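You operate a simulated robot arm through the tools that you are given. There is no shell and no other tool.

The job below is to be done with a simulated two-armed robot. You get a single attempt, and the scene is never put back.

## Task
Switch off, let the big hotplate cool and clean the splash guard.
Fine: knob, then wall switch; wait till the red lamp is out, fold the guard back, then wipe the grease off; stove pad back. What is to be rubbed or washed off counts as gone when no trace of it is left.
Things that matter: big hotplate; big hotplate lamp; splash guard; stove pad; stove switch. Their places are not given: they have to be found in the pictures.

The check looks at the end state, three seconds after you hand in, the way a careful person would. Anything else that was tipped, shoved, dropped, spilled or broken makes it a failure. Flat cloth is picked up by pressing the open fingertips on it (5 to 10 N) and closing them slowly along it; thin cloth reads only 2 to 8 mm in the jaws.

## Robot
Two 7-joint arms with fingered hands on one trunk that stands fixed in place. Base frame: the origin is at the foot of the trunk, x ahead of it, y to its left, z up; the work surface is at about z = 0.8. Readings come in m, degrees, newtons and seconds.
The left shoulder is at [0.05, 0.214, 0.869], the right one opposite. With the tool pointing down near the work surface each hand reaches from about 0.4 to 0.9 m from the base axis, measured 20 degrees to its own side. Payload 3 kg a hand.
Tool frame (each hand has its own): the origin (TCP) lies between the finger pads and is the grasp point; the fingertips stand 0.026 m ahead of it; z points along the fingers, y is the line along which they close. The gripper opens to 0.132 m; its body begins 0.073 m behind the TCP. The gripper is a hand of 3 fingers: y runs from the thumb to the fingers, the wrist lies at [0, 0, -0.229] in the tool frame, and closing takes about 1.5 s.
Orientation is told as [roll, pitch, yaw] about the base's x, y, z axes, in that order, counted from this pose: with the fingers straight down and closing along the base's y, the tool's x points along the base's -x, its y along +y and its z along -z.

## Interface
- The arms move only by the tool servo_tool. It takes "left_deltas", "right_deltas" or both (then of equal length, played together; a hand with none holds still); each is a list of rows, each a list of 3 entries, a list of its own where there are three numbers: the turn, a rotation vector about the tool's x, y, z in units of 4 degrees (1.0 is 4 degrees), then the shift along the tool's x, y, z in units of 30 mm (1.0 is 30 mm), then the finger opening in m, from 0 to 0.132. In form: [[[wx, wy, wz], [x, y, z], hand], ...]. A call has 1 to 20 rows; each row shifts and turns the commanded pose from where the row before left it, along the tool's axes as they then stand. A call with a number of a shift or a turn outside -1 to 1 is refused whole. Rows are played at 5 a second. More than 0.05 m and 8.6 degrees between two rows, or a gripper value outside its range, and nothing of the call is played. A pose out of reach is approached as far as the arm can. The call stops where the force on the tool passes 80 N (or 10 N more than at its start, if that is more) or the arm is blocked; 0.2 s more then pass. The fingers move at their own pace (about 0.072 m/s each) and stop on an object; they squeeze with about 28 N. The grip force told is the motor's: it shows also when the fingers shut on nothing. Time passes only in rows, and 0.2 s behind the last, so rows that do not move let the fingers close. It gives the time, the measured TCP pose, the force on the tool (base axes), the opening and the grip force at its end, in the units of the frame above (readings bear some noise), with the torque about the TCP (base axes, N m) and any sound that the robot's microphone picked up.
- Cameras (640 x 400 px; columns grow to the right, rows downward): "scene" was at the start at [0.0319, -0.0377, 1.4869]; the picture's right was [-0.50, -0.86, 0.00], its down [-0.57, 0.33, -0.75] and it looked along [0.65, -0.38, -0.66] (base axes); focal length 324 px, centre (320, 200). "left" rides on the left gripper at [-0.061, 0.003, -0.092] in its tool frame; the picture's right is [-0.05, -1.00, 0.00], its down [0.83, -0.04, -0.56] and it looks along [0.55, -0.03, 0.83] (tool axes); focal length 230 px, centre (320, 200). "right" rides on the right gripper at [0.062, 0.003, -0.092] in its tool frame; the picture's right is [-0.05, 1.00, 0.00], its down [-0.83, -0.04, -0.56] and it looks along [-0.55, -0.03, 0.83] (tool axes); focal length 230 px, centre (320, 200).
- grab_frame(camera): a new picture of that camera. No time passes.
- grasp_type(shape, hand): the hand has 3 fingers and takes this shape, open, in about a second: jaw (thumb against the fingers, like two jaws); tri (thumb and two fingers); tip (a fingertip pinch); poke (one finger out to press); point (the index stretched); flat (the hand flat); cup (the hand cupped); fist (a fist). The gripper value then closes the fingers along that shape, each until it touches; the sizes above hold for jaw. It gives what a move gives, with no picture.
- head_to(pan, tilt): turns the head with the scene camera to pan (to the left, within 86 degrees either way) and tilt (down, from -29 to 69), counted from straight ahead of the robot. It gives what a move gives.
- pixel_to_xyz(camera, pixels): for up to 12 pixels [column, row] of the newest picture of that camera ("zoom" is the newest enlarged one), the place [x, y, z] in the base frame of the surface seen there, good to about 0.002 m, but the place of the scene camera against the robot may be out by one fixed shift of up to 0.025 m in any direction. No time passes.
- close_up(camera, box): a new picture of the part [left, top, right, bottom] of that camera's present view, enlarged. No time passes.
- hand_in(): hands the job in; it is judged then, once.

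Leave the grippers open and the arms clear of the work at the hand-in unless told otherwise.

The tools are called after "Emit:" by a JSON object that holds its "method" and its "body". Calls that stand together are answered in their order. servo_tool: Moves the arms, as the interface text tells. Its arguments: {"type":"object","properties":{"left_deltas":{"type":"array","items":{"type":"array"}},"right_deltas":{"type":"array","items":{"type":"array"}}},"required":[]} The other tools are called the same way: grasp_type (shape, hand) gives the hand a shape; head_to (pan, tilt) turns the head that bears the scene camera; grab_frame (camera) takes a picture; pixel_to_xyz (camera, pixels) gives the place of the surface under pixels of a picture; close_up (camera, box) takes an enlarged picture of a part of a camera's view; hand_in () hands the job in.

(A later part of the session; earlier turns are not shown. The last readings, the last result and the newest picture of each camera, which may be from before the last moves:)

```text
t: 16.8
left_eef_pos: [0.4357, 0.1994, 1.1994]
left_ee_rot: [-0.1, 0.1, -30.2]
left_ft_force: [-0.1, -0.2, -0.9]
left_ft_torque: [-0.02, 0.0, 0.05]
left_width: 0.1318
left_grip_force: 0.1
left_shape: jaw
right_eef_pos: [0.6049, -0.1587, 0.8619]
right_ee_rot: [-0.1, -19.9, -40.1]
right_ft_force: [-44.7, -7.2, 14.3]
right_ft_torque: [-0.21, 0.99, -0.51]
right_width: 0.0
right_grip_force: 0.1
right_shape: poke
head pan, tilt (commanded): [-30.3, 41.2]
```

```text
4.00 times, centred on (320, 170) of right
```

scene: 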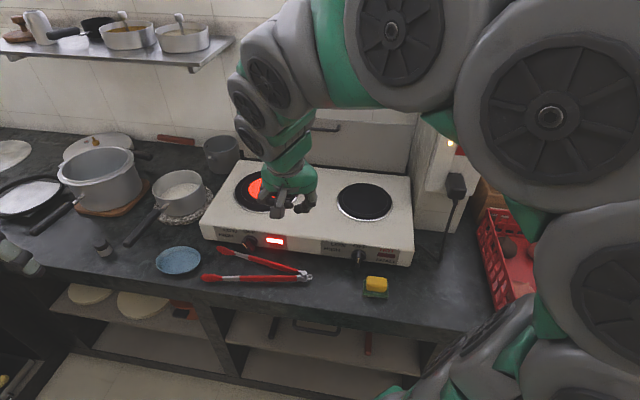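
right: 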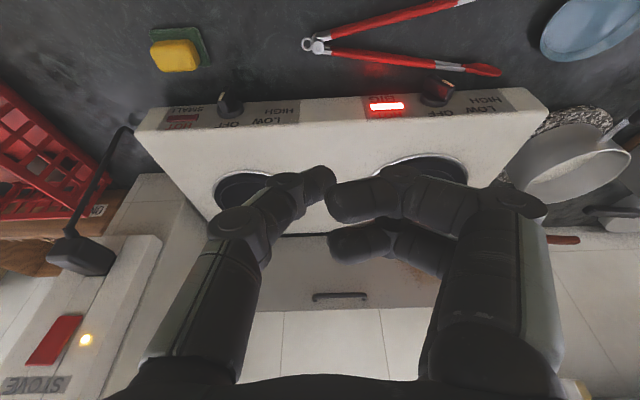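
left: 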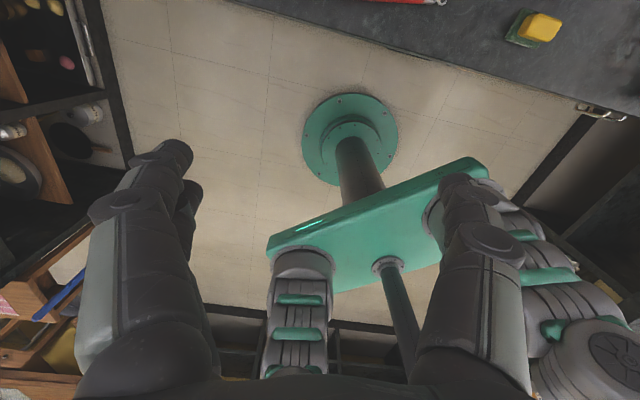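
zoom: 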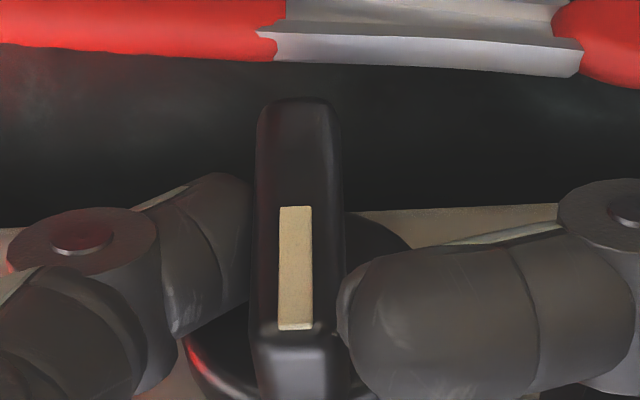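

The bar is upright now with about 34 N against it, so it's likely at the OFF stop. I retreat straight out from the panel (−b), then up.

Emit:
{"method": "servo_tool", "body": {"right_deltas": [[[0, 0, 0], [0.47, -0.05, -0.171], 0.0], [[0, 0, 0], [0.47, 0, -0.171], 0.0], [[0, 0, 0], [0.6, 0, -0.3], 0.0], [[0, 0, 0], [0.6, 0, -0.5], 0.0], [[0, 0, 0], [0, 0, -1], 0.0], [[0, 0, 0], [0, -0.5, -1], 0.0], [[0, 0, 0], [0, -1, -1], 0.0]]}}

Emit:
{"method": "close_up", "body": {"camera": "scene", "box": [226, 226, 290, 266]}}

Emit:
{"method": "grab_frame", "body": {"camera": "right"}}

```text
t: 18.4
left_eef_pos: [0.4363, 0.1999, 1.1984]
left_ee_rot: [-0.1, 0.0, -30.2]
left_ft_force: [-0.2, 0.2, 0.3]
left_ft_torque: [0.01, 0.0, 0.01]
left_width: 0.1317
left_grip_force: 0.1
left_shape: jaw
right_eef_pos: [0.4962, -0.1306, 0.9571]
right_ee_rot: [0.0, -20.0, -40.1]
right_ft_force: [-0.6, -0.2, 0.2]
right_ft_torque: [-0.01, 0.03, 0.03]
right_width: 0.0001
right_grip_force: 0.1
right_shape: poke
head pan, tilt (commanded): [-30.3, 41.2]
```

```text
10.00 times, centred on (258, 246) of scene
```

zoom: 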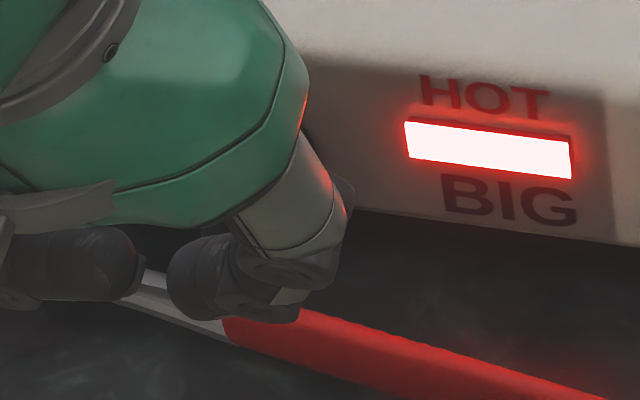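

```text
taken
```

right: 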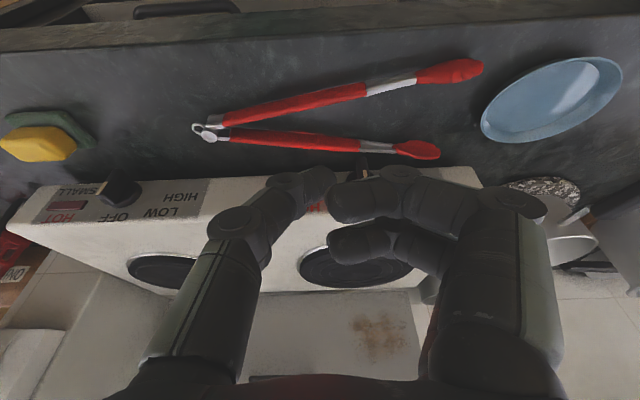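

The glow is gone, so the knob is off and stayed there. I move the right hand up and to the right, clearing the view of the knob and heading toward the wall switch.

Emit:
{"method": "servo_tool", "body": {"right_deltas": [[[0, 0, 0], [-0.416, -1, -0.558], 0.0], [[0, 0, 0], [-0.416, -1, -0.558], 0.0], [[0, 0, 0], [-0.416, -1, -0.558], 0.0], [[0, 0, 0], [-0.416, -1, -0.558], 0.0], [[0, 0, 0], [-0.416, -1, -0.558], 0.0], [[0, 0, 0], [-0.416, -1, -0.558], 0.0], [[0, 0, 0], [-0.416, -1, -0.558], 0.0], [[0, 0, 0], [-0.416, -1, -0.558], 0.0], [[0, 0, 0], [-0.416, -1, -0.558], 0.0], [[0, 0, 0], [-0.416, -1, -0.558], 0.0]]}}

Emit:
{"method": "grab_frame", "body": {"camera": "scene"}}

Emit:
{"method": "close_up", "body": {"camera": "scene", "box": [226, 226, 290, 266]}}

Emit:
{"method": "grab_frame", "body": {"camera": "right"}}

```text
t: 20.6
left_eef_pos: [0.4355, 0.1997, 1.1982]
left_ee_rot: [0.0, 0.0, -30.1]
left_ft_force: [0.6, -0.2, 1.0]
left_ft_torque: [0.01, -0.04, -0.03]
left_width: 0.1317
left_grip_force: 0.1
left_shape: jaw
right_eef_pos: [0.3494, -0.3987, 1.1559]
right_ee_rot: [0.0, -20.1, -40.1]
right_ft_force: [0.0, 0.4, -0.2]
right_ft_torque: [-0.01, -0.01, 0.0]
right_width: 0.0
right_grip_force: 0.0
right_shape: poke
head pan, tilt (commanded): [-30.3, 41.2]
```

```text
taken
```

scene: 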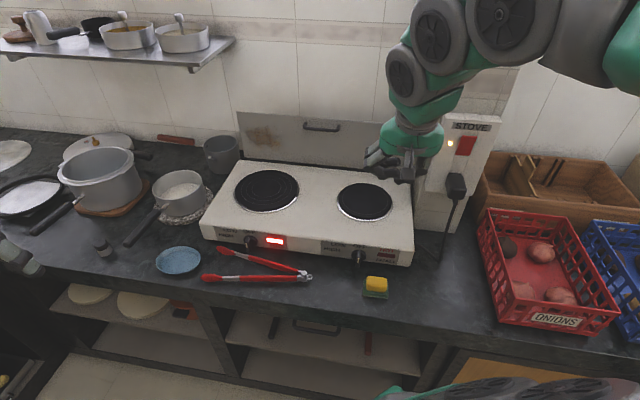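

```text
10.00 times, centred on (258, 246) of scene
```

zoom: 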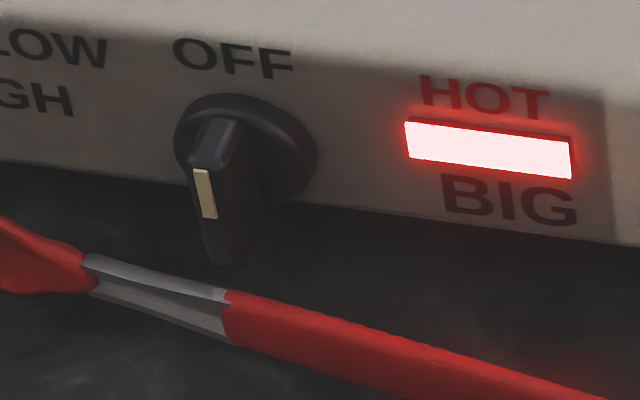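

```text
taken
```

right: 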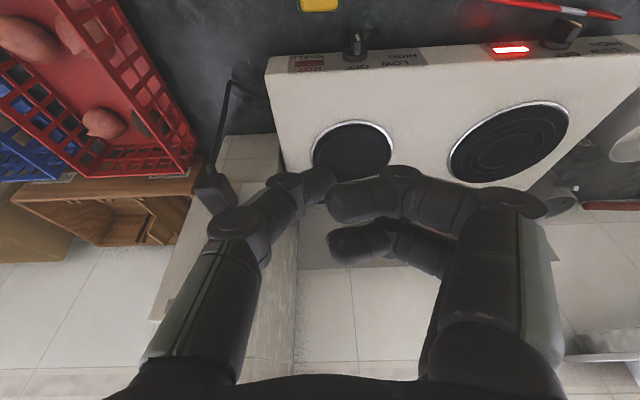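

The plate no longer glows. The pointer looks nearly but not exactly upright compared to the small knob, so I measure both marks.

Emit:
{"method": "pixel_to_xyz", "body": {"camera": "zoom", "pixels": [[200, 172], [210, 214], [236, 122], [258, 200], [215, 240], [205, 118], [190, 160], [238, 255]]}}

Emit:
{"method": "close_up", "body": {"camera": "scene", "box": [326, 236, 390, 276]}}

```text
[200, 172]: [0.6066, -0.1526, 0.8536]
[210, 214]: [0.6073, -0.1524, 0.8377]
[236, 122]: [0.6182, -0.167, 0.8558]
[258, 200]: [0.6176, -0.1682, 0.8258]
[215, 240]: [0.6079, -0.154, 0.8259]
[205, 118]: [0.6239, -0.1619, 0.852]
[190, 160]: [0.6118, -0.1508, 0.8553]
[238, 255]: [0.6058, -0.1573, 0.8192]
```

```text
10.00 times, centred on (358, 256) of scene
```

zoom: 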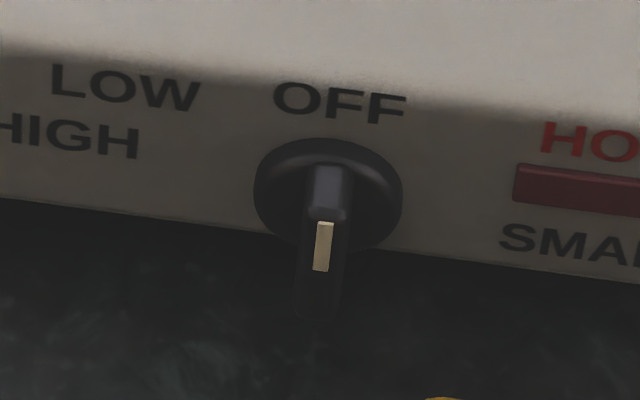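

The big knob's mark is vertical (Δr under 1 mm), so it's at OFF. Next I look at the wall switch.

Emit:
{"method": "close_up", "body": {"camera": "scene", "box": [425, 100, 521, 160]}}

Emit:
{"method": "pixel_to_xyz", "body": {"camera": "zoom", "pixels": [[270, 225], [320, 230], [240, 345], [290, 350], [265, 290], [295, 235], [265, 345], [170, 290], [225, 240], [330, 310], [210, 375], [340, 180]]}}

```text
6.67 times, centred on (473, 130) of scene
```

zoom: 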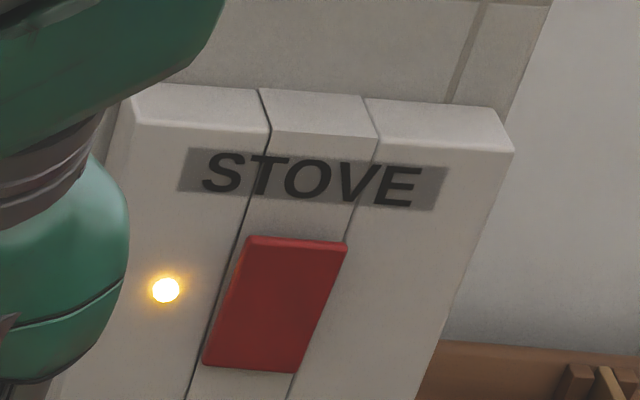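

```text
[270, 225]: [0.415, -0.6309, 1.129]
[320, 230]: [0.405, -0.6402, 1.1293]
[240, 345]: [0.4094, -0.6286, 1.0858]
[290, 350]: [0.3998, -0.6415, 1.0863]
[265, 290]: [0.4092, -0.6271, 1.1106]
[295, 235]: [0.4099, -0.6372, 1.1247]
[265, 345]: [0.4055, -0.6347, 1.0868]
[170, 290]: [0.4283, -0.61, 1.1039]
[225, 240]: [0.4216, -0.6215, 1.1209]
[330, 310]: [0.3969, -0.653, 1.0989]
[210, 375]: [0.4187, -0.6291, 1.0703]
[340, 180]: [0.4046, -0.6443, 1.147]
```

I measure the rocker's surface along its height to see which end stands out.

Emit:
{"method": "pixel_to_xyz", "body": {"camera": "zoom", "pixels": [[295, 250], [290, 265], [283, 280], [278, 295], [270, 310], [263, 325], [256, 340], [250, 355], [245, 362], [200, 300], [190, 340], [345, 280]]}}

```text
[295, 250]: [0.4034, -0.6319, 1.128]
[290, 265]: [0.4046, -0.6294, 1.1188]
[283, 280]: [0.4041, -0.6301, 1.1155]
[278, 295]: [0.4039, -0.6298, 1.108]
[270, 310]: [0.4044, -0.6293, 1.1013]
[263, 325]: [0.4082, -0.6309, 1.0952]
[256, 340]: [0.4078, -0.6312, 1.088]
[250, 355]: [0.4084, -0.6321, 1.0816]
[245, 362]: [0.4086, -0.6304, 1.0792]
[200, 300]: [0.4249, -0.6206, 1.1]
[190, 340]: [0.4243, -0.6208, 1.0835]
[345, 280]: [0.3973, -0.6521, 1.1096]
```

The rocker's upper half stands about 10 mm proud and the lower half about 5 mm, so pressing the upper end should switch it off. I move the right hand in front of the switch and pitch it to 60°.

Emit:
{"method": "servo_tool", "body": {"right_deltas": [[[0, 0, 0], [-0.397, -0.84, 0.145], 0.0], [[0, 0, 0], [-0.397, -0.84, 0.145], 0.0], [[0, 0, 0], [-0.397, -0.84, 0.145], 0.0], [[0, 0, 0], [-0.397, -0.84, 0.145], 0.0], [[0, 0, 0], [-0.397, -0.84, 0.145], 0.0], [[0, 0, 0], [-0.397, -0.84, 0.145], 0.0], [[0, -1, 0], [0, 0, 0], 0.0], [[0, -1, 0], [0, 0, 0], 0.0], [[0, -1, 0], [0, 0, 0], 0.0], [[0, -1, 0], [0, 0, 0], 0.0], [[0, -1, 0], [0, 0, 0], 0.0], [[0, -1, 0], [0, 0, 0], 0.0], [[0, -1, 0], [0, 0, 0], 0.0], [[0, -1, 0], [0, 0, 0], 0.0], [[0, -1, 0], [0, 0, 0], 0.0], [[0, -1, 0], [0, 0, 0], 0.0], [[0, 0, 0], [0, 0, 0], 0.0]]}}

Emit:
{"method": "grab_frame", "body": {"camera": "right"}}

Emit:
{"method": "grab_frame", "body": {"camera": "scene"}}

```text
t: 24.2
left_eef_pos: [0.4371, 0.1984, 1.1987]
left_ee_rot: [-0.1, 0.0, -30.2]
left_ft_force: [-0.1, 0.2, -0.4]
left_ft_torque: [-0.01, 0.0, -0.01]
left_width: 0.1318
left_grip_force: 0.1
left_shape: jaw
right_eef_pos: [0.3102, -0.5612, 1.1552]
right_ee_rot: [0.1, -52.0, -40.2]
right_ft_force: [-0.2, -0.4, -0.5]
right_ft_torque: [0.01, -0.03, -0.01]
right_width: 0.0
right_grip_force: 0.0
right_shape: poke
right hand out of reach, approached as far as the arm can: row 15, 16
head pan, tilt (commanded): [-30.3, 41.2]
```

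```text
taken
```

right: 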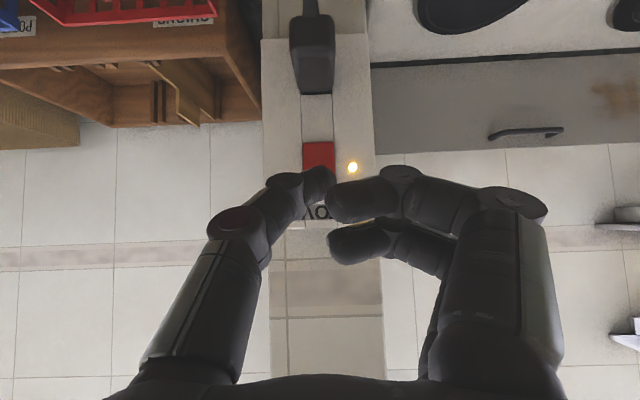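

```text
taken
```

scene: 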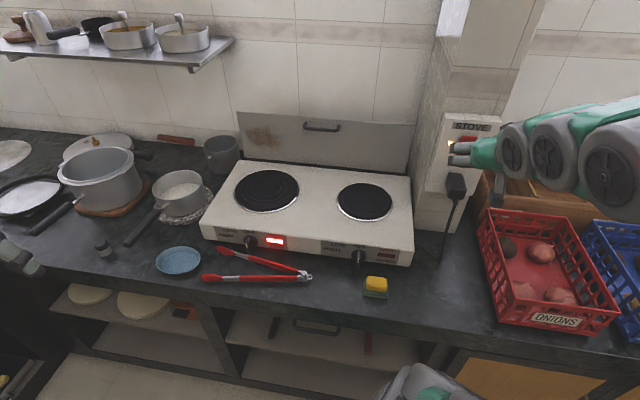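

The pitch stopped at -52°, which is enough. The rocker is seen at (318,155) just in front of the thumb tip. I step 30 mm along the tool axis to check how it moves.

Emit:
{"method": "servo_tool", "body": {"right_deltas": [[[0, 0, 0], [-0.3, 0, 0.5], 0.0], [[0, 0, 0], [-0.3, 0, 0.5], 0.0]]}}

Emit:
{"method": "grab_frame", "body": {"camera": "right"}}

```text
t: 24.8
left_eef_pos: [0.4374, 0.1997, 1.1984]
left_ee_rot: [0.0, 0.0, -30.1]
left_ft_force: [-0.3, -0.6, 0.1]
left_ft_torque: [0.02, 0.0, -0.02]
left_width: 0.1321
left_grip_force: 0.1
left_shape: jaw
right_eef_pos: [0.3365, -0.583, 1.1533]
right_ee_rot: [0.0, -52.0, -40.0]
right_ft_force: [-0.6, 0.2, 0.1]
right_ft_torque: [-0.03, -0.02, 0.02]
right_width: 0.0001
right_grip_force: 0.0
right_shape: poke
head pan, tilt (commanded): [-30.3, 41.2]
```

```text
taken
```

right: 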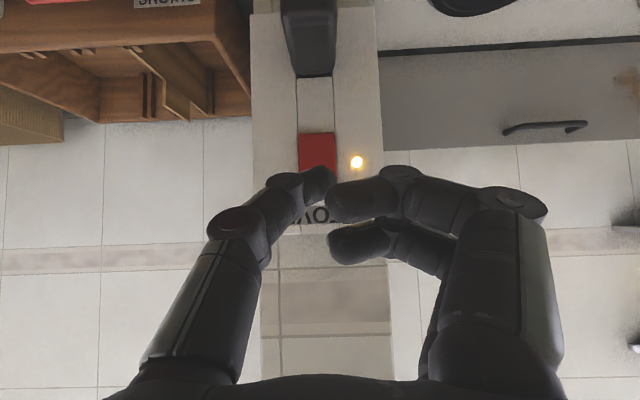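

I measure the rocker with the right camera for a precise press point.

Emit:
{"method": "pixel_to_xyz", "body": {"camera": "right", "pixels": [[303, 137], [333, 137], [318, 145], [318, 155], [310, 165], [304, 168], [302, 175], [360, 190], [345, 150], [316, 100]]}}

```text
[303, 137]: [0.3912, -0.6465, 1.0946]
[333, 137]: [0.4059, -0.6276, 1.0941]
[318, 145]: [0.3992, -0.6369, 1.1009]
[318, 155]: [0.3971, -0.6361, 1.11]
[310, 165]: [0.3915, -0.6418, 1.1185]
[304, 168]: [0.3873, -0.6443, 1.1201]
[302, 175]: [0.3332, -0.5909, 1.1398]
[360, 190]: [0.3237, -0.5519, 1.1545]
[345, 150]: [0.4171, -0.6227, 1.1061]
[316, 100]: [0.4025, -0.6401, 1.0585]
```

The rocker leans out at its top (b 0.711 at z 1.12, 0.715 at z 1.094). I advance the tip at z≈1.134 to just before it, then press in small steps.

Emit:
{"method": "servo_tool", "body": {"right_deltas": [[[0, 0, 0], [-0.28, -0.016, 0.415], 0.0], [[0, 0, 0], [-0.28, -0.016, 0.415], 0.0], [[0, 0, 0], [-0.28, -0.016, 0.415], 0.0], [[0, 0, 0], [-0.123, 0, 0.158], 0.0], [[0, 0, 0], [-0.123, 0, 0.158], 0.0]]}}

Emit:
{"method": "grab_frame", "body": {"camera": "right"}}

Emit:
{"method": "close_up", "body": {"camera": "scene", "box": [425, 100, 521, 160]}}

```text
t: 26.0
left_eef_pos: [0.4354, 0.2002, 1.199]
left_ee_rot: [0.0, 0.0, -30.1]
left_ft_force: [0.2, -0.5, 0.0]
left_ft_torque: [-0.01, -0.03, 0.04]
left_width: 0.1319
left_grip_force: 0.0
left_shape: jaw
right_eef_pos: [0.3771, -0.6205, 1.1487]
right_ee_rot: [0.0, -52.0, -40.1]
right_ft_force: [-0.3, 0.4, -0.3]
right_ft_torque: [0.0, -0.02, 0.01]
right_width: 0.0
right_grip_force: 0.1
right_shape: poke
head pan, tilt (commanded): [-30.3, 41.2]
```

```text
taken
```

right: 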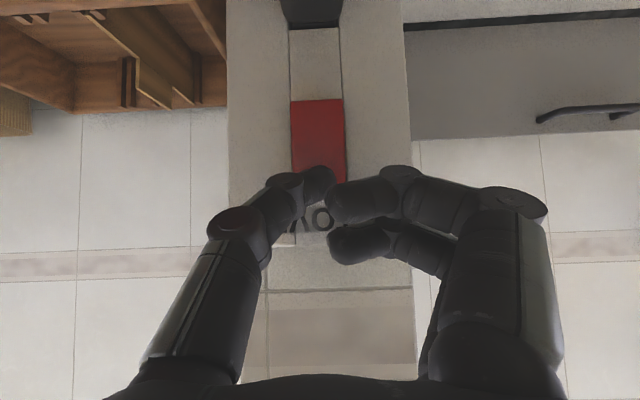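

```text
6.67 times, centred on (473, 130) of scene
```

zoom: 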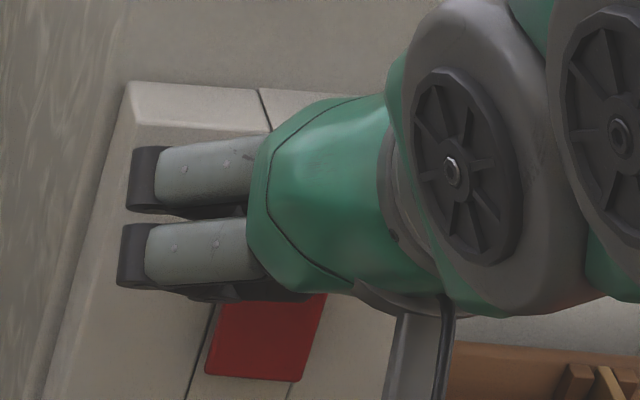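

The lamp at the rocker's right seems out already. I press a little more to make sure it's fully over.

Emit:
{"method": "servo_tool", "body": {"right_deltas": [[[0, 0, 0], [-0.08, 0, 0.1], 0.0], [[0, 0, 0], [-0.08, 0, 0.1], 0.0]]}}

Emit:
{"method": "grab_frame", "body": {"camera": "right"}}

```text
t: 26.6
left_eef_pos: [0.4351, 0.1987, 1.1998]
left_ee_rot: [0.0, 0.0, -30.1]
left_ft_force: [0.5, 0.6, 0.5]
left_ft_torque: [-0.02, -0.01, 0.02]
left_width: 0.1319
left_grip_force: 0.0
left_shape: jaw
right_eef_pos: [0.3812, -0.6263, 1.1486]
right_ee_rot: [0.0, -51.8, -40.2]
right_ft_force: [-46.1, 20.1, -1.5]
right_ft_torque: [0.17, 0.44, 0.19]
right_width: 0.0001
right_grip_force: 0.2
right_shape: poke
head pan, tilt (commanded): [-30.3, 41.2]
```

```text
taken
```

right: 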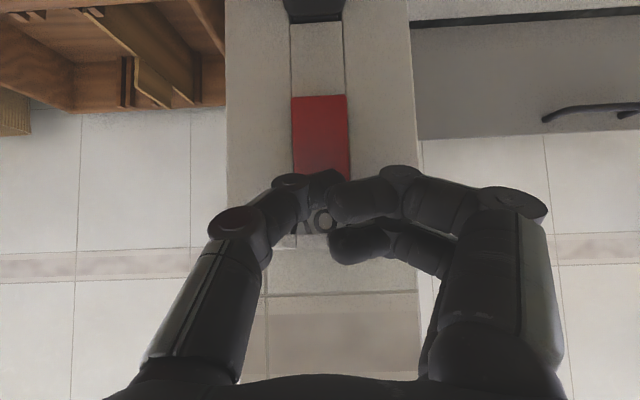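

About 50 N: it's against its stop. I withdraw straight back and check the switch.

Emit:
{"method": "servo_tool", "body": {"right_deltas": [[[0, 0, 0], [0.3, 0, -0.4], 0.0], [[0, 0, 0], [0.6, 0, -0.8], 0.0], [[0, 0, 0], [0.6, 0, -0.8], 0.0], [[0, 0, 0], [0.4, 0.9, -0.6], 0.0], [[0, 0, 0], [0.3, 0.9, -0.5], 0.0], [[0, 0, 0], [0, 0.9, -0.3], 0.0], [[0, 0, 0], [0, 0.9, 0], 0.0]]}}

Emit:
{"method": "grab_frame", "body": {"camera": "scene"}}

Emit:
{"method": "close_up", "body": {"camera": "scene", "box": [425, 100, 521, 160]}}

Emit:
{"method": "close_up", "body": {"camera": "scene", "box": [226, 226, 290, 266]}}

```text
t: 28.2
left_eef_pos: [0.4354, 0.199, 1.198]
left_ee_rot: [0.0, -0.1, -30.1]
left_ft_force: [1.1, 0.5, 0.5]
left_ft_torque: [-0.01, -0.01, 0.0]
left_width: 0.1318
left_grip_force: 0.0
left_shape: jaw
right_eef_pos: [0.3641, -0.4677, 1.1625]
right_ee_rot: [0.0, -51.8, -40.0]
right_ft_force: [0.3, 0.8, -0.5]
right_ft_torque: [0.01, 0.0, -0.01]
right_width: 0.0001
right_grip_force: 0.1
right_shape: poke
right hand out of reach, approached as far as the arm can: row 5
head pan, tilt (commanded): [-30.3, 41.2]
```

```text
taken
```

scene: 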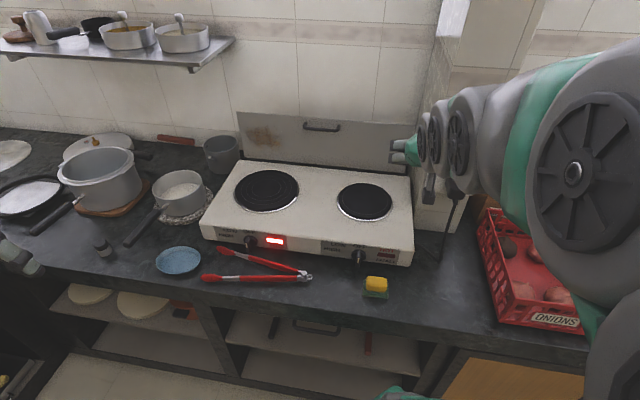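

```text
6.67 times, centred on (473, 130) of scene
```

zoom: 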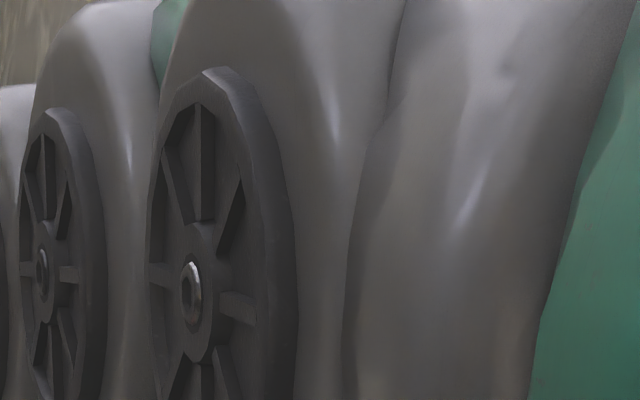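

```text
10.00 times, centred on (258, 246) of scene
```

zoom: 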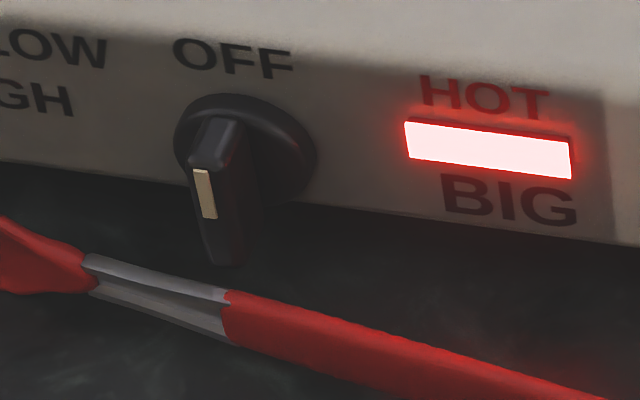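

The arm hides the switch in the scene view, so I look with the right hand's camera.

Emit:
{"method": "grab_frame", "body": {"camera": "right"}}

```text
taken
```

right: 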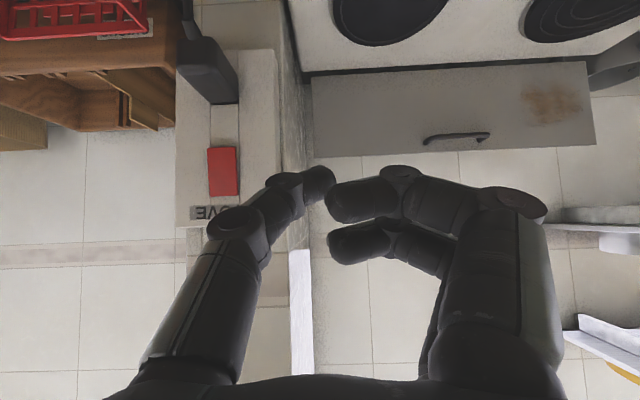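

The switch lamp is out and the rocker has tipped over. The red hot lamp is still lit, so I wait; meanwhile I measure the guard's edges and handle in this picture.

Emit:
{"method": "pixel_to_xyz", "body": {"camera": "right", "pixels": [[318, 84], [450, 75], [580, 66], [318, 152], [450, 144], [590, 140], [427, 140], [455, 135], [487, 136], [315, 73], [440, 64], [550, 100]]}}

Emit:
{"method": "close_up", "body": {"camera": "right", "box": [300, 40, 620, 200]}}

```text
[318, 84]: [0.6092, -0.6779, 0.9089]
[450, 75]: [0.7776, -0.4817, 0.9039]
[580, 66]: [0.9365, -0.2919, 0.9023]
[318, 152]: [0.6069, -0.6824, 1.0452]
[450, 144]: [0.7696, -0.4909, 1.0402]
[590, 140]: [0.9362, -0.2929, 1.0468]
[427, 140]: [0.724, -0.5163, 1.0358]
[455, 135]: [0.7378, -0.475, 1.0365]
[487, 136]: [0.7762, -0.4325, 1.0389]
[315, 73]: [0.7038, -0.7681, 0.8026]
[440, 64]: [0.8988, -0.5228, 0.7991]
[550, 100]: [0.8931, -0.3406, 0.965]
```

```text
2.00 times, centred on (460, 120) of right
```

zoom: 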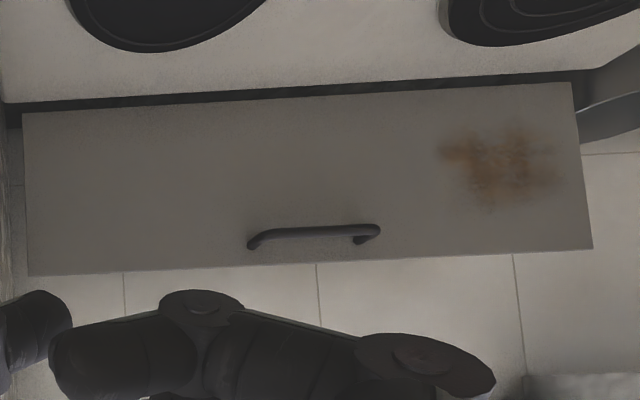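

The guard hangs from its bottom edge at z≈0.90 (b≈0.905), its top is at 1.047, and the handle is centred at r≈-0.12. Folded back flat it would end about 3 cm short of the wall. While the plate cools, I open the right hand to "jaw" and move it up to look behind the guard.

Emit:
{"method": "grasp_type", "body": {"shape": "jaw", "hand": "right"}}

Emit:
{"method": "servo_tool", "body": {"right_deltas": [[[0, 0, 0], [-0.789, 0.9, 0.183], 0.132], [[0, 0, 0], [-0.789, 0.9, 0.183], 0.132], [[0, 0, 0], [-0.789, 0.9, 0.183], 0.132], [[0, 0, 0], [-0.789, 0.9, 0.183], 0.132], [[0, 0, 0], [-0.789, 0.9, 0.183], 0.132], [[0, 0, 0], [-0.789, 0.9, 0.183], 0.132], [[0, 0, 0], [-0.789, 0.9, 0.183], 0.132], [[0, 0, 0], [-0.789, 0.9, 0.183], 0.132], [[0, 0, 0], [-0.789, 0.9, 0.183], 0.132]]}}

Emit:
{"method": "grab_frame", "body": {"camera": "right"}}

Emit:
{"method": "grab_frame", "body": {"camera": "scene"}}

```text
t: 29.1
left_eef_pos: [0.4358, 0.1994, 1.199]
left_ee_rot: [0.0, 0.0, -30.2]
left_ft_force: [1.1, 1.0, -0.2]
left_ft_torque: [0.01, 0.01, 0.03]
left_width: 0.1319
left_grip_force: 0.0
left_shape: jaw
right_eef_pos: [0.3644, -0.4658, 1.1616]
right_ee_rot: [0.2, -51.8, -39.9]
right_ft_force: [0.4, -1.2, -0.5]
right_ft_torque: [-0.04, 0.01, 0.0]
right_width: 0.1318
right_grip_force: 0.1
right_shape: jaw
head pan, tilt (commanded): [-30.3, 41.2]
```

```text
t: 31.1
left_eef_pos: [0.4368, 0.1985, 1.1992]
left_ee_rot: [0.1, -0.1, -30.1]
left_ft_force: [0.8, -0.1, 0.5]
left_ft_torque: [0.0, -0.01, 0.01]
left_width: 0.1318
left_grip_force: 0.1
left_shape: jaw
right_eef_pos: [0.6475, -0.388, 1.2982]
right_ee_rot: [-0.1, -52.0, -40.1]
right_ft_force: [0.4, 0.1, 0.2]
right_ft_torque: [0.03, -0.01, 0.02]
right_width: 0.132
right_grip_force: 0.0
right_shape: jaw
head pan, tilt (commanded): [-30.3, 41.2]
```

```text
taken
```

right: 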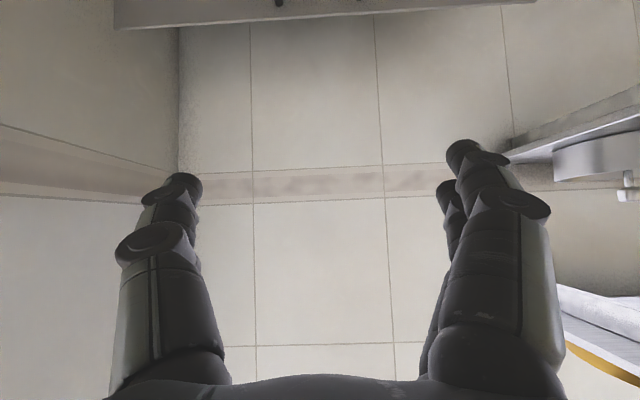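

```text
taken
```

scene: 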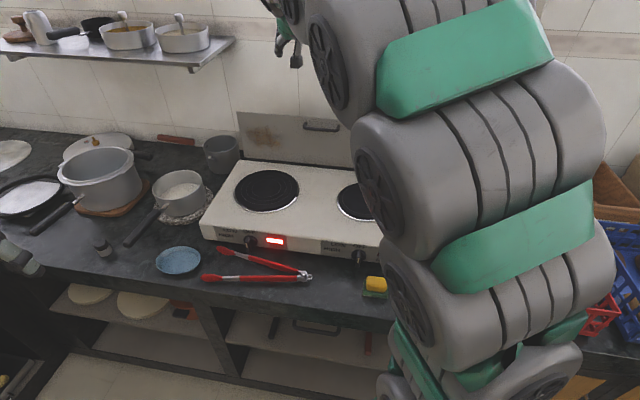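

The camera now looks at the wall. I pitch the hand back down by 40° to look over the guard.

Emit:
{"method": "servo_tool", "body": {"right_deltas": [[[0, 1, 0], [0, 0, 0], 0.132], [[0, 1, 0], [0, 0, 0], 0.132], [[0, 1, 0], [0, 0, 0], 0.132], [[0, 1, 0], [0, 0, 0], 0.132], [[0, 1, 0], [0, 0, 0], 0.132], [[0, 1, 0], [0, 0, 0], 0.132], [[0, 1, 0], [0, 0, 0], 0.132], [[0, 1, 0], [0, 0, 0], 0.132], [[0, 1, 0], [0, 0, 0], 0.132], [[0, 1, 0], [0, 0, 0], 0.132]]}}

Emit:
{"method": "grab_frame", "body": {"camera": "right"}}

```text
t: 33.3
left_eef_pos: [0.4357, 0.1991, 1.1991]
left_ee_rot: [0.0, 0.0, -30.1]
left_ft_force: [0.3, -0.9, 0.4]
left_ft_torque: [0.0, 0.01, 0.0]
left_width: 0.1319
left_grip_force: 0.2
left_shape: jaw
right_eef_pos: [0.6449, -0.3903, 1.2466]
right_ee_rot: [0.1, -12.1, -40.1]
right_ft_force: [-0.7, -0.6, -0.1]
right_ft_torque: [0.01, 0.0, -0.01]
right_width: 0.1318
right_grip_force: 0.1
right_shape: jaw
right hand out of reach, approached as far as the arm can: row 9, 10
head pan, tilt (commanded): [-30.3, 41.2]
```

```text
taken
```

right: 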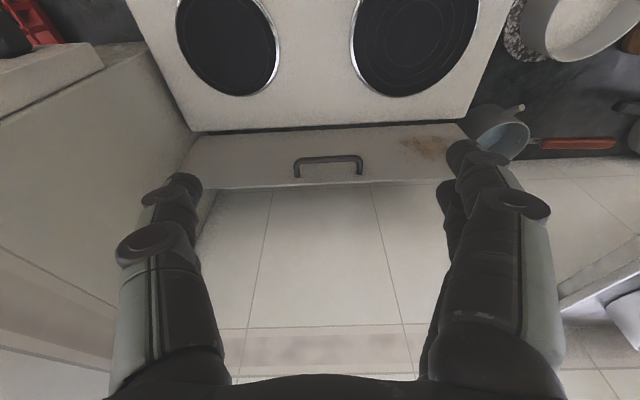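

From above I see the guard, the stove and the grey pot near the guard's left end at (500,130). I check how close the pot is to the guard's swing.

Emit:
{"method": "close_up", "body": {"camera": "right", "box": [400, 80, 560, 200]}}

Emit:
{"method": "pixel_to_xyz", "body": {"camera": "right", "pixels": [[478, 130], [481, 145], [500, 158], [528, 140], [500, 110], [470, 125], [460, 135], [425, 145], [250, 230], [400, 230], [330, 160], [195, 150]]}}

```text
3.33 times, centred on (480, 140) of right
```

zoom: 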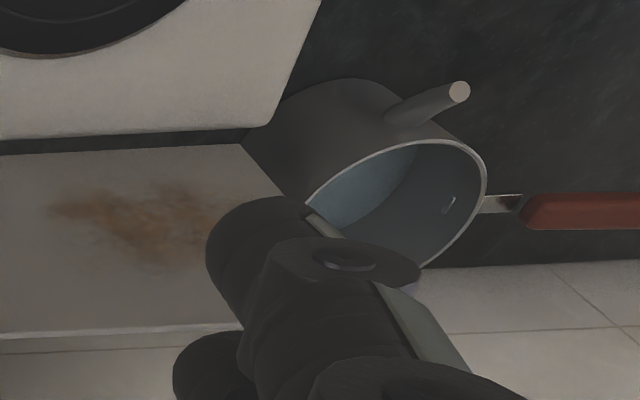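

```text
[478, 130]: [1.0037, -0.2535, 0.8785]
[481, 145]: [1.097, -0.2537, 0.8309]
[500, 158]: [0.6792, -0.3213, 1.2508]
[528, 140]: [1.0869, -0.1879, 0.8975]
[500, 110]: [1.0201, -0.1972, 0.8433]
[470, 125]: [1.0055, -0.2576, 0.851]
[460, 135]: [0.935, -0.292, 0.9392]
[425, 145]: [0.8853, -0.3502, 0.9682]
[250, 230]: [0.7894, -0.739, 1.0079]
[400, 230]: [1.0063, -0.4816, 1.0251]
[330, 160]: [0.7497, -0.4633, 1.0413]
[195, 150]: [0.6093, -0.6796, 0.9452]
```

The pot is about 7 cm to the left of the guard's end, so folding is clear. I check the hot lamp.

Emit:
{"method": "close_up", "body": {"camera": "scene", "box": [190, 180, 430, 330]}}

```text
2.67 times, centred on (310, 255) of scene
```

zoom: 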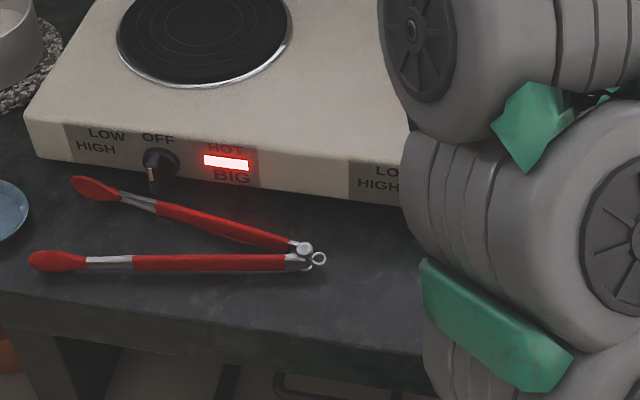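

The hot lamp is still lit. While it cools I move the right hand back to above the sponge to inspect it.

Emit:
{"method": "servo_tool", "body": {"right_deltas": [[[0, 1, 0], [0.8, 0, 0], 0.132], [[0, 1, 0], [0.8, 0, 0], 0.132], [[0, 1, 0], [0.8, 0, 0], 0.132], [[0, 0, 0], [0.75, -0.92, 0.7], 0.132], [[0, 0, 0], [0.75, -0.92, 0.7], 0.132], [[0, 0, 0], [0.75, -0.92, 0.7], 0.132], [[0, 0, 0], [0.75, -0.92, 0.7], 0.132], [[0, 0, 0], [0.75, -0.92, 0.7], 0.132], [[0, 0, 0], [0.75, -0.92, 0.7], 0.132], [[0, 0, 0], [0.75, -0.92, 0.7], 0.132]]}}

Emit:
{"method": "grab_frame", "body": {"camera": "right"}}

Emit:
{"method": "grab_frame", "body": {"camera": "scene"}}

```text
t: 35.5
left_eef_pos: [0.4347, 0.1998, 1.1993]
left_ee_rot: [0.1, -0.1, -30.1]
left_ft_force: [0.6, -0.7, -0.7]
left_ft_torque: [-0.01, -0.02, -0.05]
left_width: 0.1321
left_grip_force: 0.0
left_shape: jaw
right_eef_pos: [0.3452, -0.3909, 1.0693]
right_ee_rot: [0.1, 0.0, -40.1]
right_ft_force: [-1.0, -0.1, 0.5]
right_ft_torque: [-0.01, 0.0, 0.02]
right_width: 0.1319
right_grip_force: 0.0
right_shape: jaw
right hand out of reach, approached as far as the arm can: row 2, 3
head pan, tilt (commanded): [-30.3, 41.2]
```

```text
taken
```

right: 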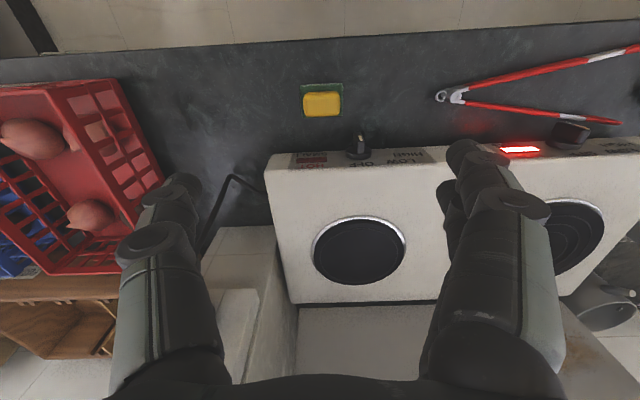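

```text
taken
```

scene: 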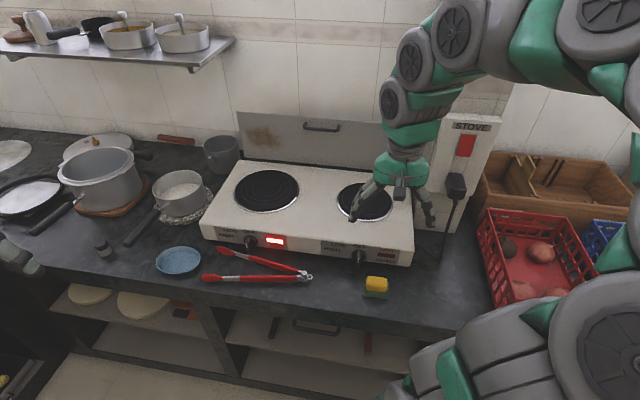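

The wall switch's lamp is out. I enlarge the sponge and measure it.

Emit:
{"method": "close_up", "body": {"camera": "right", "box": [280, 70, 370, 126]}}

Emit:
{"method": "pixel_to_xyz", "body": {"camera": "zoom", "pixels": [[175, 175], [425, 180], [175, 310], [420, 310], [300, 240], [160, 110], [440, 110], [150, 300], [445, 220], [100, 200], [300, 120], [500, 200]]}}

```text
7.11 times, centred on (325, 98) of right
```

zoom: 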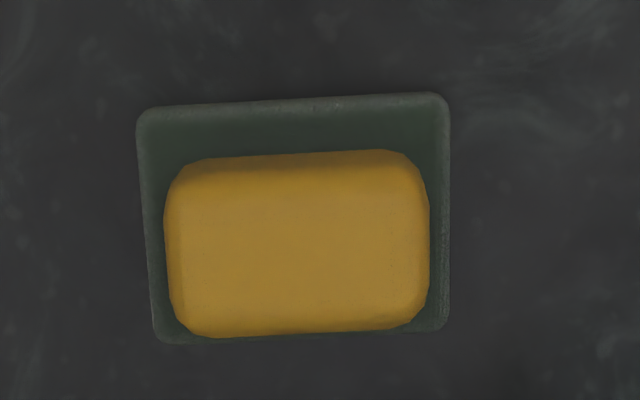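

```text
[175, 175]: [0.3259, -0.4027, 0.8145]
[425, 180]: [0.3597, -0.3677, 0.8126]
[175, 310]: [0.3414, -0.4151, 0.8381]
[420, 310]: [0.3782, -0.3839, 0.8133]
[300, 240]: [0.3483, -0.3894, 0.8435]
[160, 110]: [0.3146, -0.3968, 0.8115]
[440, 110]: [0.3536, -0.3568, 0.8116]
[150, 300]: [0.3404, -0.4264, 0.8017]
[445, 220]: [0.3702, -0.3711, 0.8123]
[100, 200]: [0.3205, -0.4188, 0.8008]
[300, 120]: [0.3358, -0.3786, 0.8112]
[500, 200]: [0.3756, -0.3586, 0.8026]
```

The sponge is about 57×40 mm, its top is at z≈0.843, and it sits in a green tray whose top is at z≈0.812. That tray is where the pad has to go back. Now I wait in place for the hot lamp to go out.

Emit:
{"method": "servo_tool", "body": {"right_deltas": [[[0, 0, 0], [0, 0, 0], 0.132], [[0, 0, 0], [0, 0, 0], 0.132], [[0, 0, 0], [0, 0, 0], 0.132], [[0, 0, 0], [0, 0, 0], 0.132], [[0, 0, 0], [0, 0, 0], 0.132], [[0, 0, 0], [0, 0, 0], 0.132], [[0, 0, 0], [0, 0, 0], 0.132], [[0, 0, 0], [0, 0, 0], 0.132], [[0, 0, 0], [0, 0, 0], 0.132], [[0, 0, 0], [0, 0, 0], 0.132], [[0, 0, 0], [0, 0, 0], 0.132], [[0, 0, 0], [0, 0, 0], 0.132], [[0, 0, 0], [0, 0, 0], 0.132], [[0, 0, 0], [0, 0, 0], 0.132], [[0, 0, 0], [0, 0, 0], 0.132], [[0, 0, 0], [0, 0, 0], 0.132], [[0, 0, 0], [0, 0, 0], 0.132], [[0, 0, 0], [0, 0, 0], 0.132], [[0, 0, 0], [0, 0, 0], 0.132], [[0, 0, 0], [0, 0, 0], 0.132]]}}

Emit:
{"method": "servo_tool", "body": {"right_deltas": [[[0, 0, 0], [0, 0, 0], 0.132], [[0, 0, 0], [0, 0, 0], 0.132], [[0, 0, 0], [0, 0, 0], 0.132], [[0, 0, 0], [0, 0, 0], 0.132], [[0, 0, 0], [0, 0, 0], 0.132], [[0, 0, 0], [0, 0, 0], 0.132], [[0, 0, 0], [0, 0, 0], 0.132], [[0, 0, 0], [0, 0, 0], 0.132], [[0, 0, 0], [0, 0, 0], 0.132], [[0, 0, 0], [0, 0, 0], 0.132], [[0, 0, 0], [0, 0, 0], 0.132], [[0, 0, 0], [0, 0, 0], 0.132], [[0, 0, 0], [0, 0, 0], 0.132], [[0, 0, 0], [0, 0, 0], 0.132], [[0, 0, 0], [0, 0, 0], 0.132], [[0, 0, 0], [0, 0, 0], 0.132], [[0, 0, 0], [0, 0, 0], 0.132], [[0, 0, 0], [0, 0, 0], 0.132], [[0, 0, 0], [0, 0, 0], 0.132], [[0, 0, 0], [0, 0, 0], 0.132]]}}

Emit:
{"method": "close_up", "body": {"camera": "scene", "box": [190, 180, 430, 330]}}

```text
t: 39.7
left_eef_pos: [0.4357, 0.1997, 1.1998]
left_ee_rot: [-0.1, 0.0, -30.1]
left_ft_force: [0.9, 0.0, 0.9]
left_ft_torque: [-0.01, 0.01, -0.02]
left_width: 0.1319
left_grip_force: 0.1
left_shape: jaw
right_eef_pos: [0.3455, -0.3915, 1.0685]
right_ee_rot: [0.0, 0.1, -40.1]
right_ft_force: [0.5, -0.2, 0.1]
right_ft_torque: [0.04, -0.01, -0.03]
right_width: 0.1321
right_grip_force: 0.0
right_shape: jaw
head pan, tilt (commanded): [-30.3, 41.2]
```

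```text
t: 43.9
left_eef_pos: [0.4358, 0.2005, 1.1997]
left_ee_rot: [-0.1, -0.1, -30.0]
left_ft_force: [0.4, -0.2, -1.1]
left_ft_torque: [-0.01, 0.01, 0.02]
left_width: 0.1319
left_grip_force: 0.1
left_shape: jaw
right_eef_pos: [0.3448, -0.3917, 1.0703]
right_ee_rot: [0.0, 0.1, -40.1]
right_ft_force: [-0.2, 0.1, -0.2]
right_ft_torque: [-0.02, 0.0, 0.0]
right_width: 0.132
right_grip_force: 0.0
right_shape: jaw
head pan, tilt (commanded): [-30.3, 41.2]
```

```text
2.67 times, centred on (310, 255) of scene
```

zoom: 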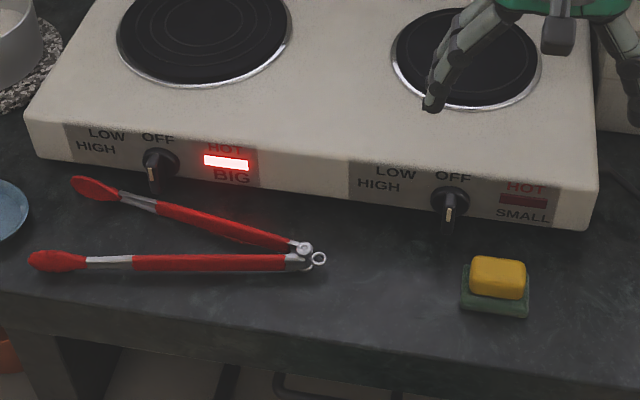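

The lamp is still lit at t=43.9. I keep waiting.

Emit:
{"method": "servo_tool", "body": {"right_deltas": [[[0, 0, 0], [0, 0, 0], 0.132], [[0, 0, 0], [0, 0, 0], 0.132], [[0, 0, 0], [0, 0, 0], 0.132], [[0, 0, 0], [0, 0, 0], 0.132], [[0, 0, 0], [0, 0, 0], 0.132], [[0, 0, 0], [0, 0, 0], 0.132], [[0, 0, 0], [0, 0, 0], 0.132], [[0, 0, 0], [0, 0, 0], 0.132], [[0, 0, 0], [0, 0, 0], 0.132], [[0, 0, 0], [0, 0, 0], 0.132], [[0, 0, 0], [0, 0, 0], 0.132], [[0, 0, 0], [0, 0, 0], 0.132], [[0, 0, 0], [0, 0, 0], 0.132], [[0, 0, 0], [0, 0, 0], 0.132], [[0, 0, 0], [0, 0, 0], 0.132], [[0, 0, 0], [0, 0, 0], 0.132], [[0, 0, 0], [0, 0, 0], 0.132], [[0, 0, 0], [0, 0, 0], 0.132], [[0, 0, 0], [0, 0, 0], 0.132], [[0, 0, 0], [0, 0, 0], 0.132]]}}

Emit:
{"method": "servo_tool", "body": {"right_deltas": [[[0, 0, 0], [0, 0, 0], 0.132], [[0, 0, 0], [0, 0, 0], 0.132], [[0, 0, 0], [0, 0, 0], 0.132], [[0, 0, 0], [0, 0, 0], 0.132], [[0, 0, 0], [0, 0, 0], 0.132], [[0, 0, 0], [0, 0, 0], 0.132], [[0, 0, 0], [0, 0, 0], 0.132], [[0, 0, 0], [0, 0, 0], 0.132], [[0, 0, 0], [0, 0, 0], 0.132], [[0, 0, 0], [0, 0, 0], 0.132], [[0, 0, 0], [0, 0, 0], 0.132], [[0, 0, 0], [0, 0, 0], 0.132], [[0, 0, 0], [0, 0, 0], 0.132], [[0, 0, 0], [0, 0, 0], 0.132], [[0, 0, 0], [0, 0, 0], 0.132], [[0, 0, 0], [0, 0, 0], 0.132], [[0, 0, 0], [0, 0, 0], 0.132], [[0, 0, 0], [0, 0, 0], 0.132], [[0, 0, 0], [0, 0, 0], 0.132], [[0, 0, 0], [0, 0, 0], 0.132]]}}

Emit:
{"method": "servo_tool", "body": {"right_deltas": [[[0, 0, 0], [0, 0, 0], 0.132], [[0, 0, 0], [0, 0, 0], 0.132], [[0, 0, 0], [0, 0, 0], 0.132], [[0, 0, 0], [0, 0, 0], 0.132], [[0, 0, 0], [0, 0, 0], 0.132], [[0, 0, 0], [0, 0, 0], 0.132], [[0, 0, 0], [0, 0, 0], 0.132], [[0, 0, 0], [0, 0, 0], 0.132], [[0, 0, 0], [0, 0, 0], 0.132], [[0, 0, 0], [0, 0, 0], 0.132], [[0, 0, 0], [0, 0, 0], 0.132], [[0, 0, 0], [0, 0, 0], 0.132], [[0, 0, 0], [0, 0, 0], 0.132], [[0, 0, 0], [0, 0, 0], 0.132], [[0, 0, 0], [0, 0, 0], 0.132], [[0, 0, 0], [0, 0, 0], 0.132], [[0, 0, 0], [0, 0, 0], 0.132], [[0, 0, 0], [0, 0, 0], 0.132], [[0, 0, 0], [0, 0, 0], 0.132], [[0, 0, 0], [0, 0, 0], 0.132]]}}

Emit:
{"method": "close_up", "body": {"camera": "scene", "box": [190, 180, 430, 330]}}

```text
t: 48.1
left_eef_pos: [0.4361, 0.1993, 1.1994]
left_ee_rot: [0.0, -0.1, -30.1]
left_ft_force: [0.1, 0.9, 0.3]
left_ft_torque: [0.01, 0.0, 0.0]
left_width: 0.1319
left_grip_force: 0.1
left_shape: jaw
right_eef_pos: [0.3454, -0.3916, 1.0701]
right_ee_rot: [0.0, 0.0, -40.1]
right_ft_force: [-0.6, 0.3, 0.5]
right_ft_torque: [-0.03, 0.01, -0.01]
right_width: 0.132
right_grip_force: 0.1
right_shape: jaw
head pan, tilt (commanded): [-30.3, 41.2]
```

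```text
t: 52.3
left_eef_pos: [0.4366, 0.1991, 1.199]
left_ee_rot: [0.0, 0.0, -30.1]
left_ft_force: [0.4, 0.6, -0.1]
left_ft_torque: [0.01, -0.03, -0.01]
left_width: 0.1321
left_grip_force: 0.1
left_shape: jaw
right_eef_pos: [0.3452, -0.3919, 1.071]
right_ee_rot: [0.0, 0.1, -40.1]
right_ft_force: [0.1, 0.1, -0.9]
right_ft_torque: [0.0, 0.01, 0.04]
right_width: 0.1319
right_grip_force: 0.1
right_shape: jaw
head pan, tilt (commanded): [-30.3, 41.2]
```

```text
t: 56.5
left_eef_pos: [0.4364, 0.1997, 1.1998]
left_ee_rot: [-0.1, 0.0, -30.1]
left_ft_force: [-0.4, -0.1, -0.1]
left_ft_torque: [-0.03, 0.0, 0.02]
left_width: 0.1319
left_grip_force: 0.1
left_shape: jaw
right_eef_pos: [0.3458, -0.3913, 1.0706]
right_ee_rot: [0.0, 0.0, -40.1]
right_ft_force: [0.2, -0.3, -0.5]
right_ft_torque: [-0.02, -0.02, -0.01]
right_width: 0.1318
right_grip_force: 0.0
right_shape: jaw
head pan, tilt (commanded): [-30.3, 41.2]
```

```text
2.67 times, centred on (310, 255) of scene
```

zoom: 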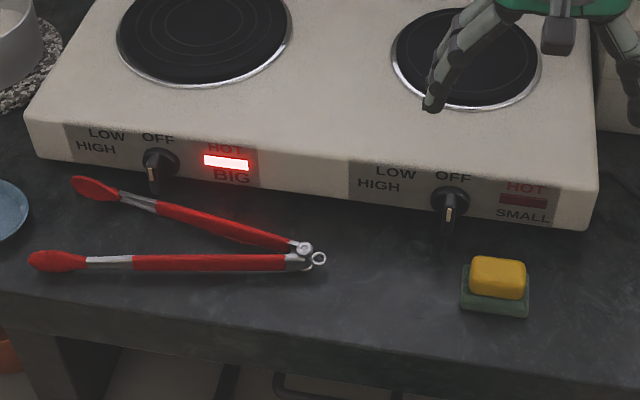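

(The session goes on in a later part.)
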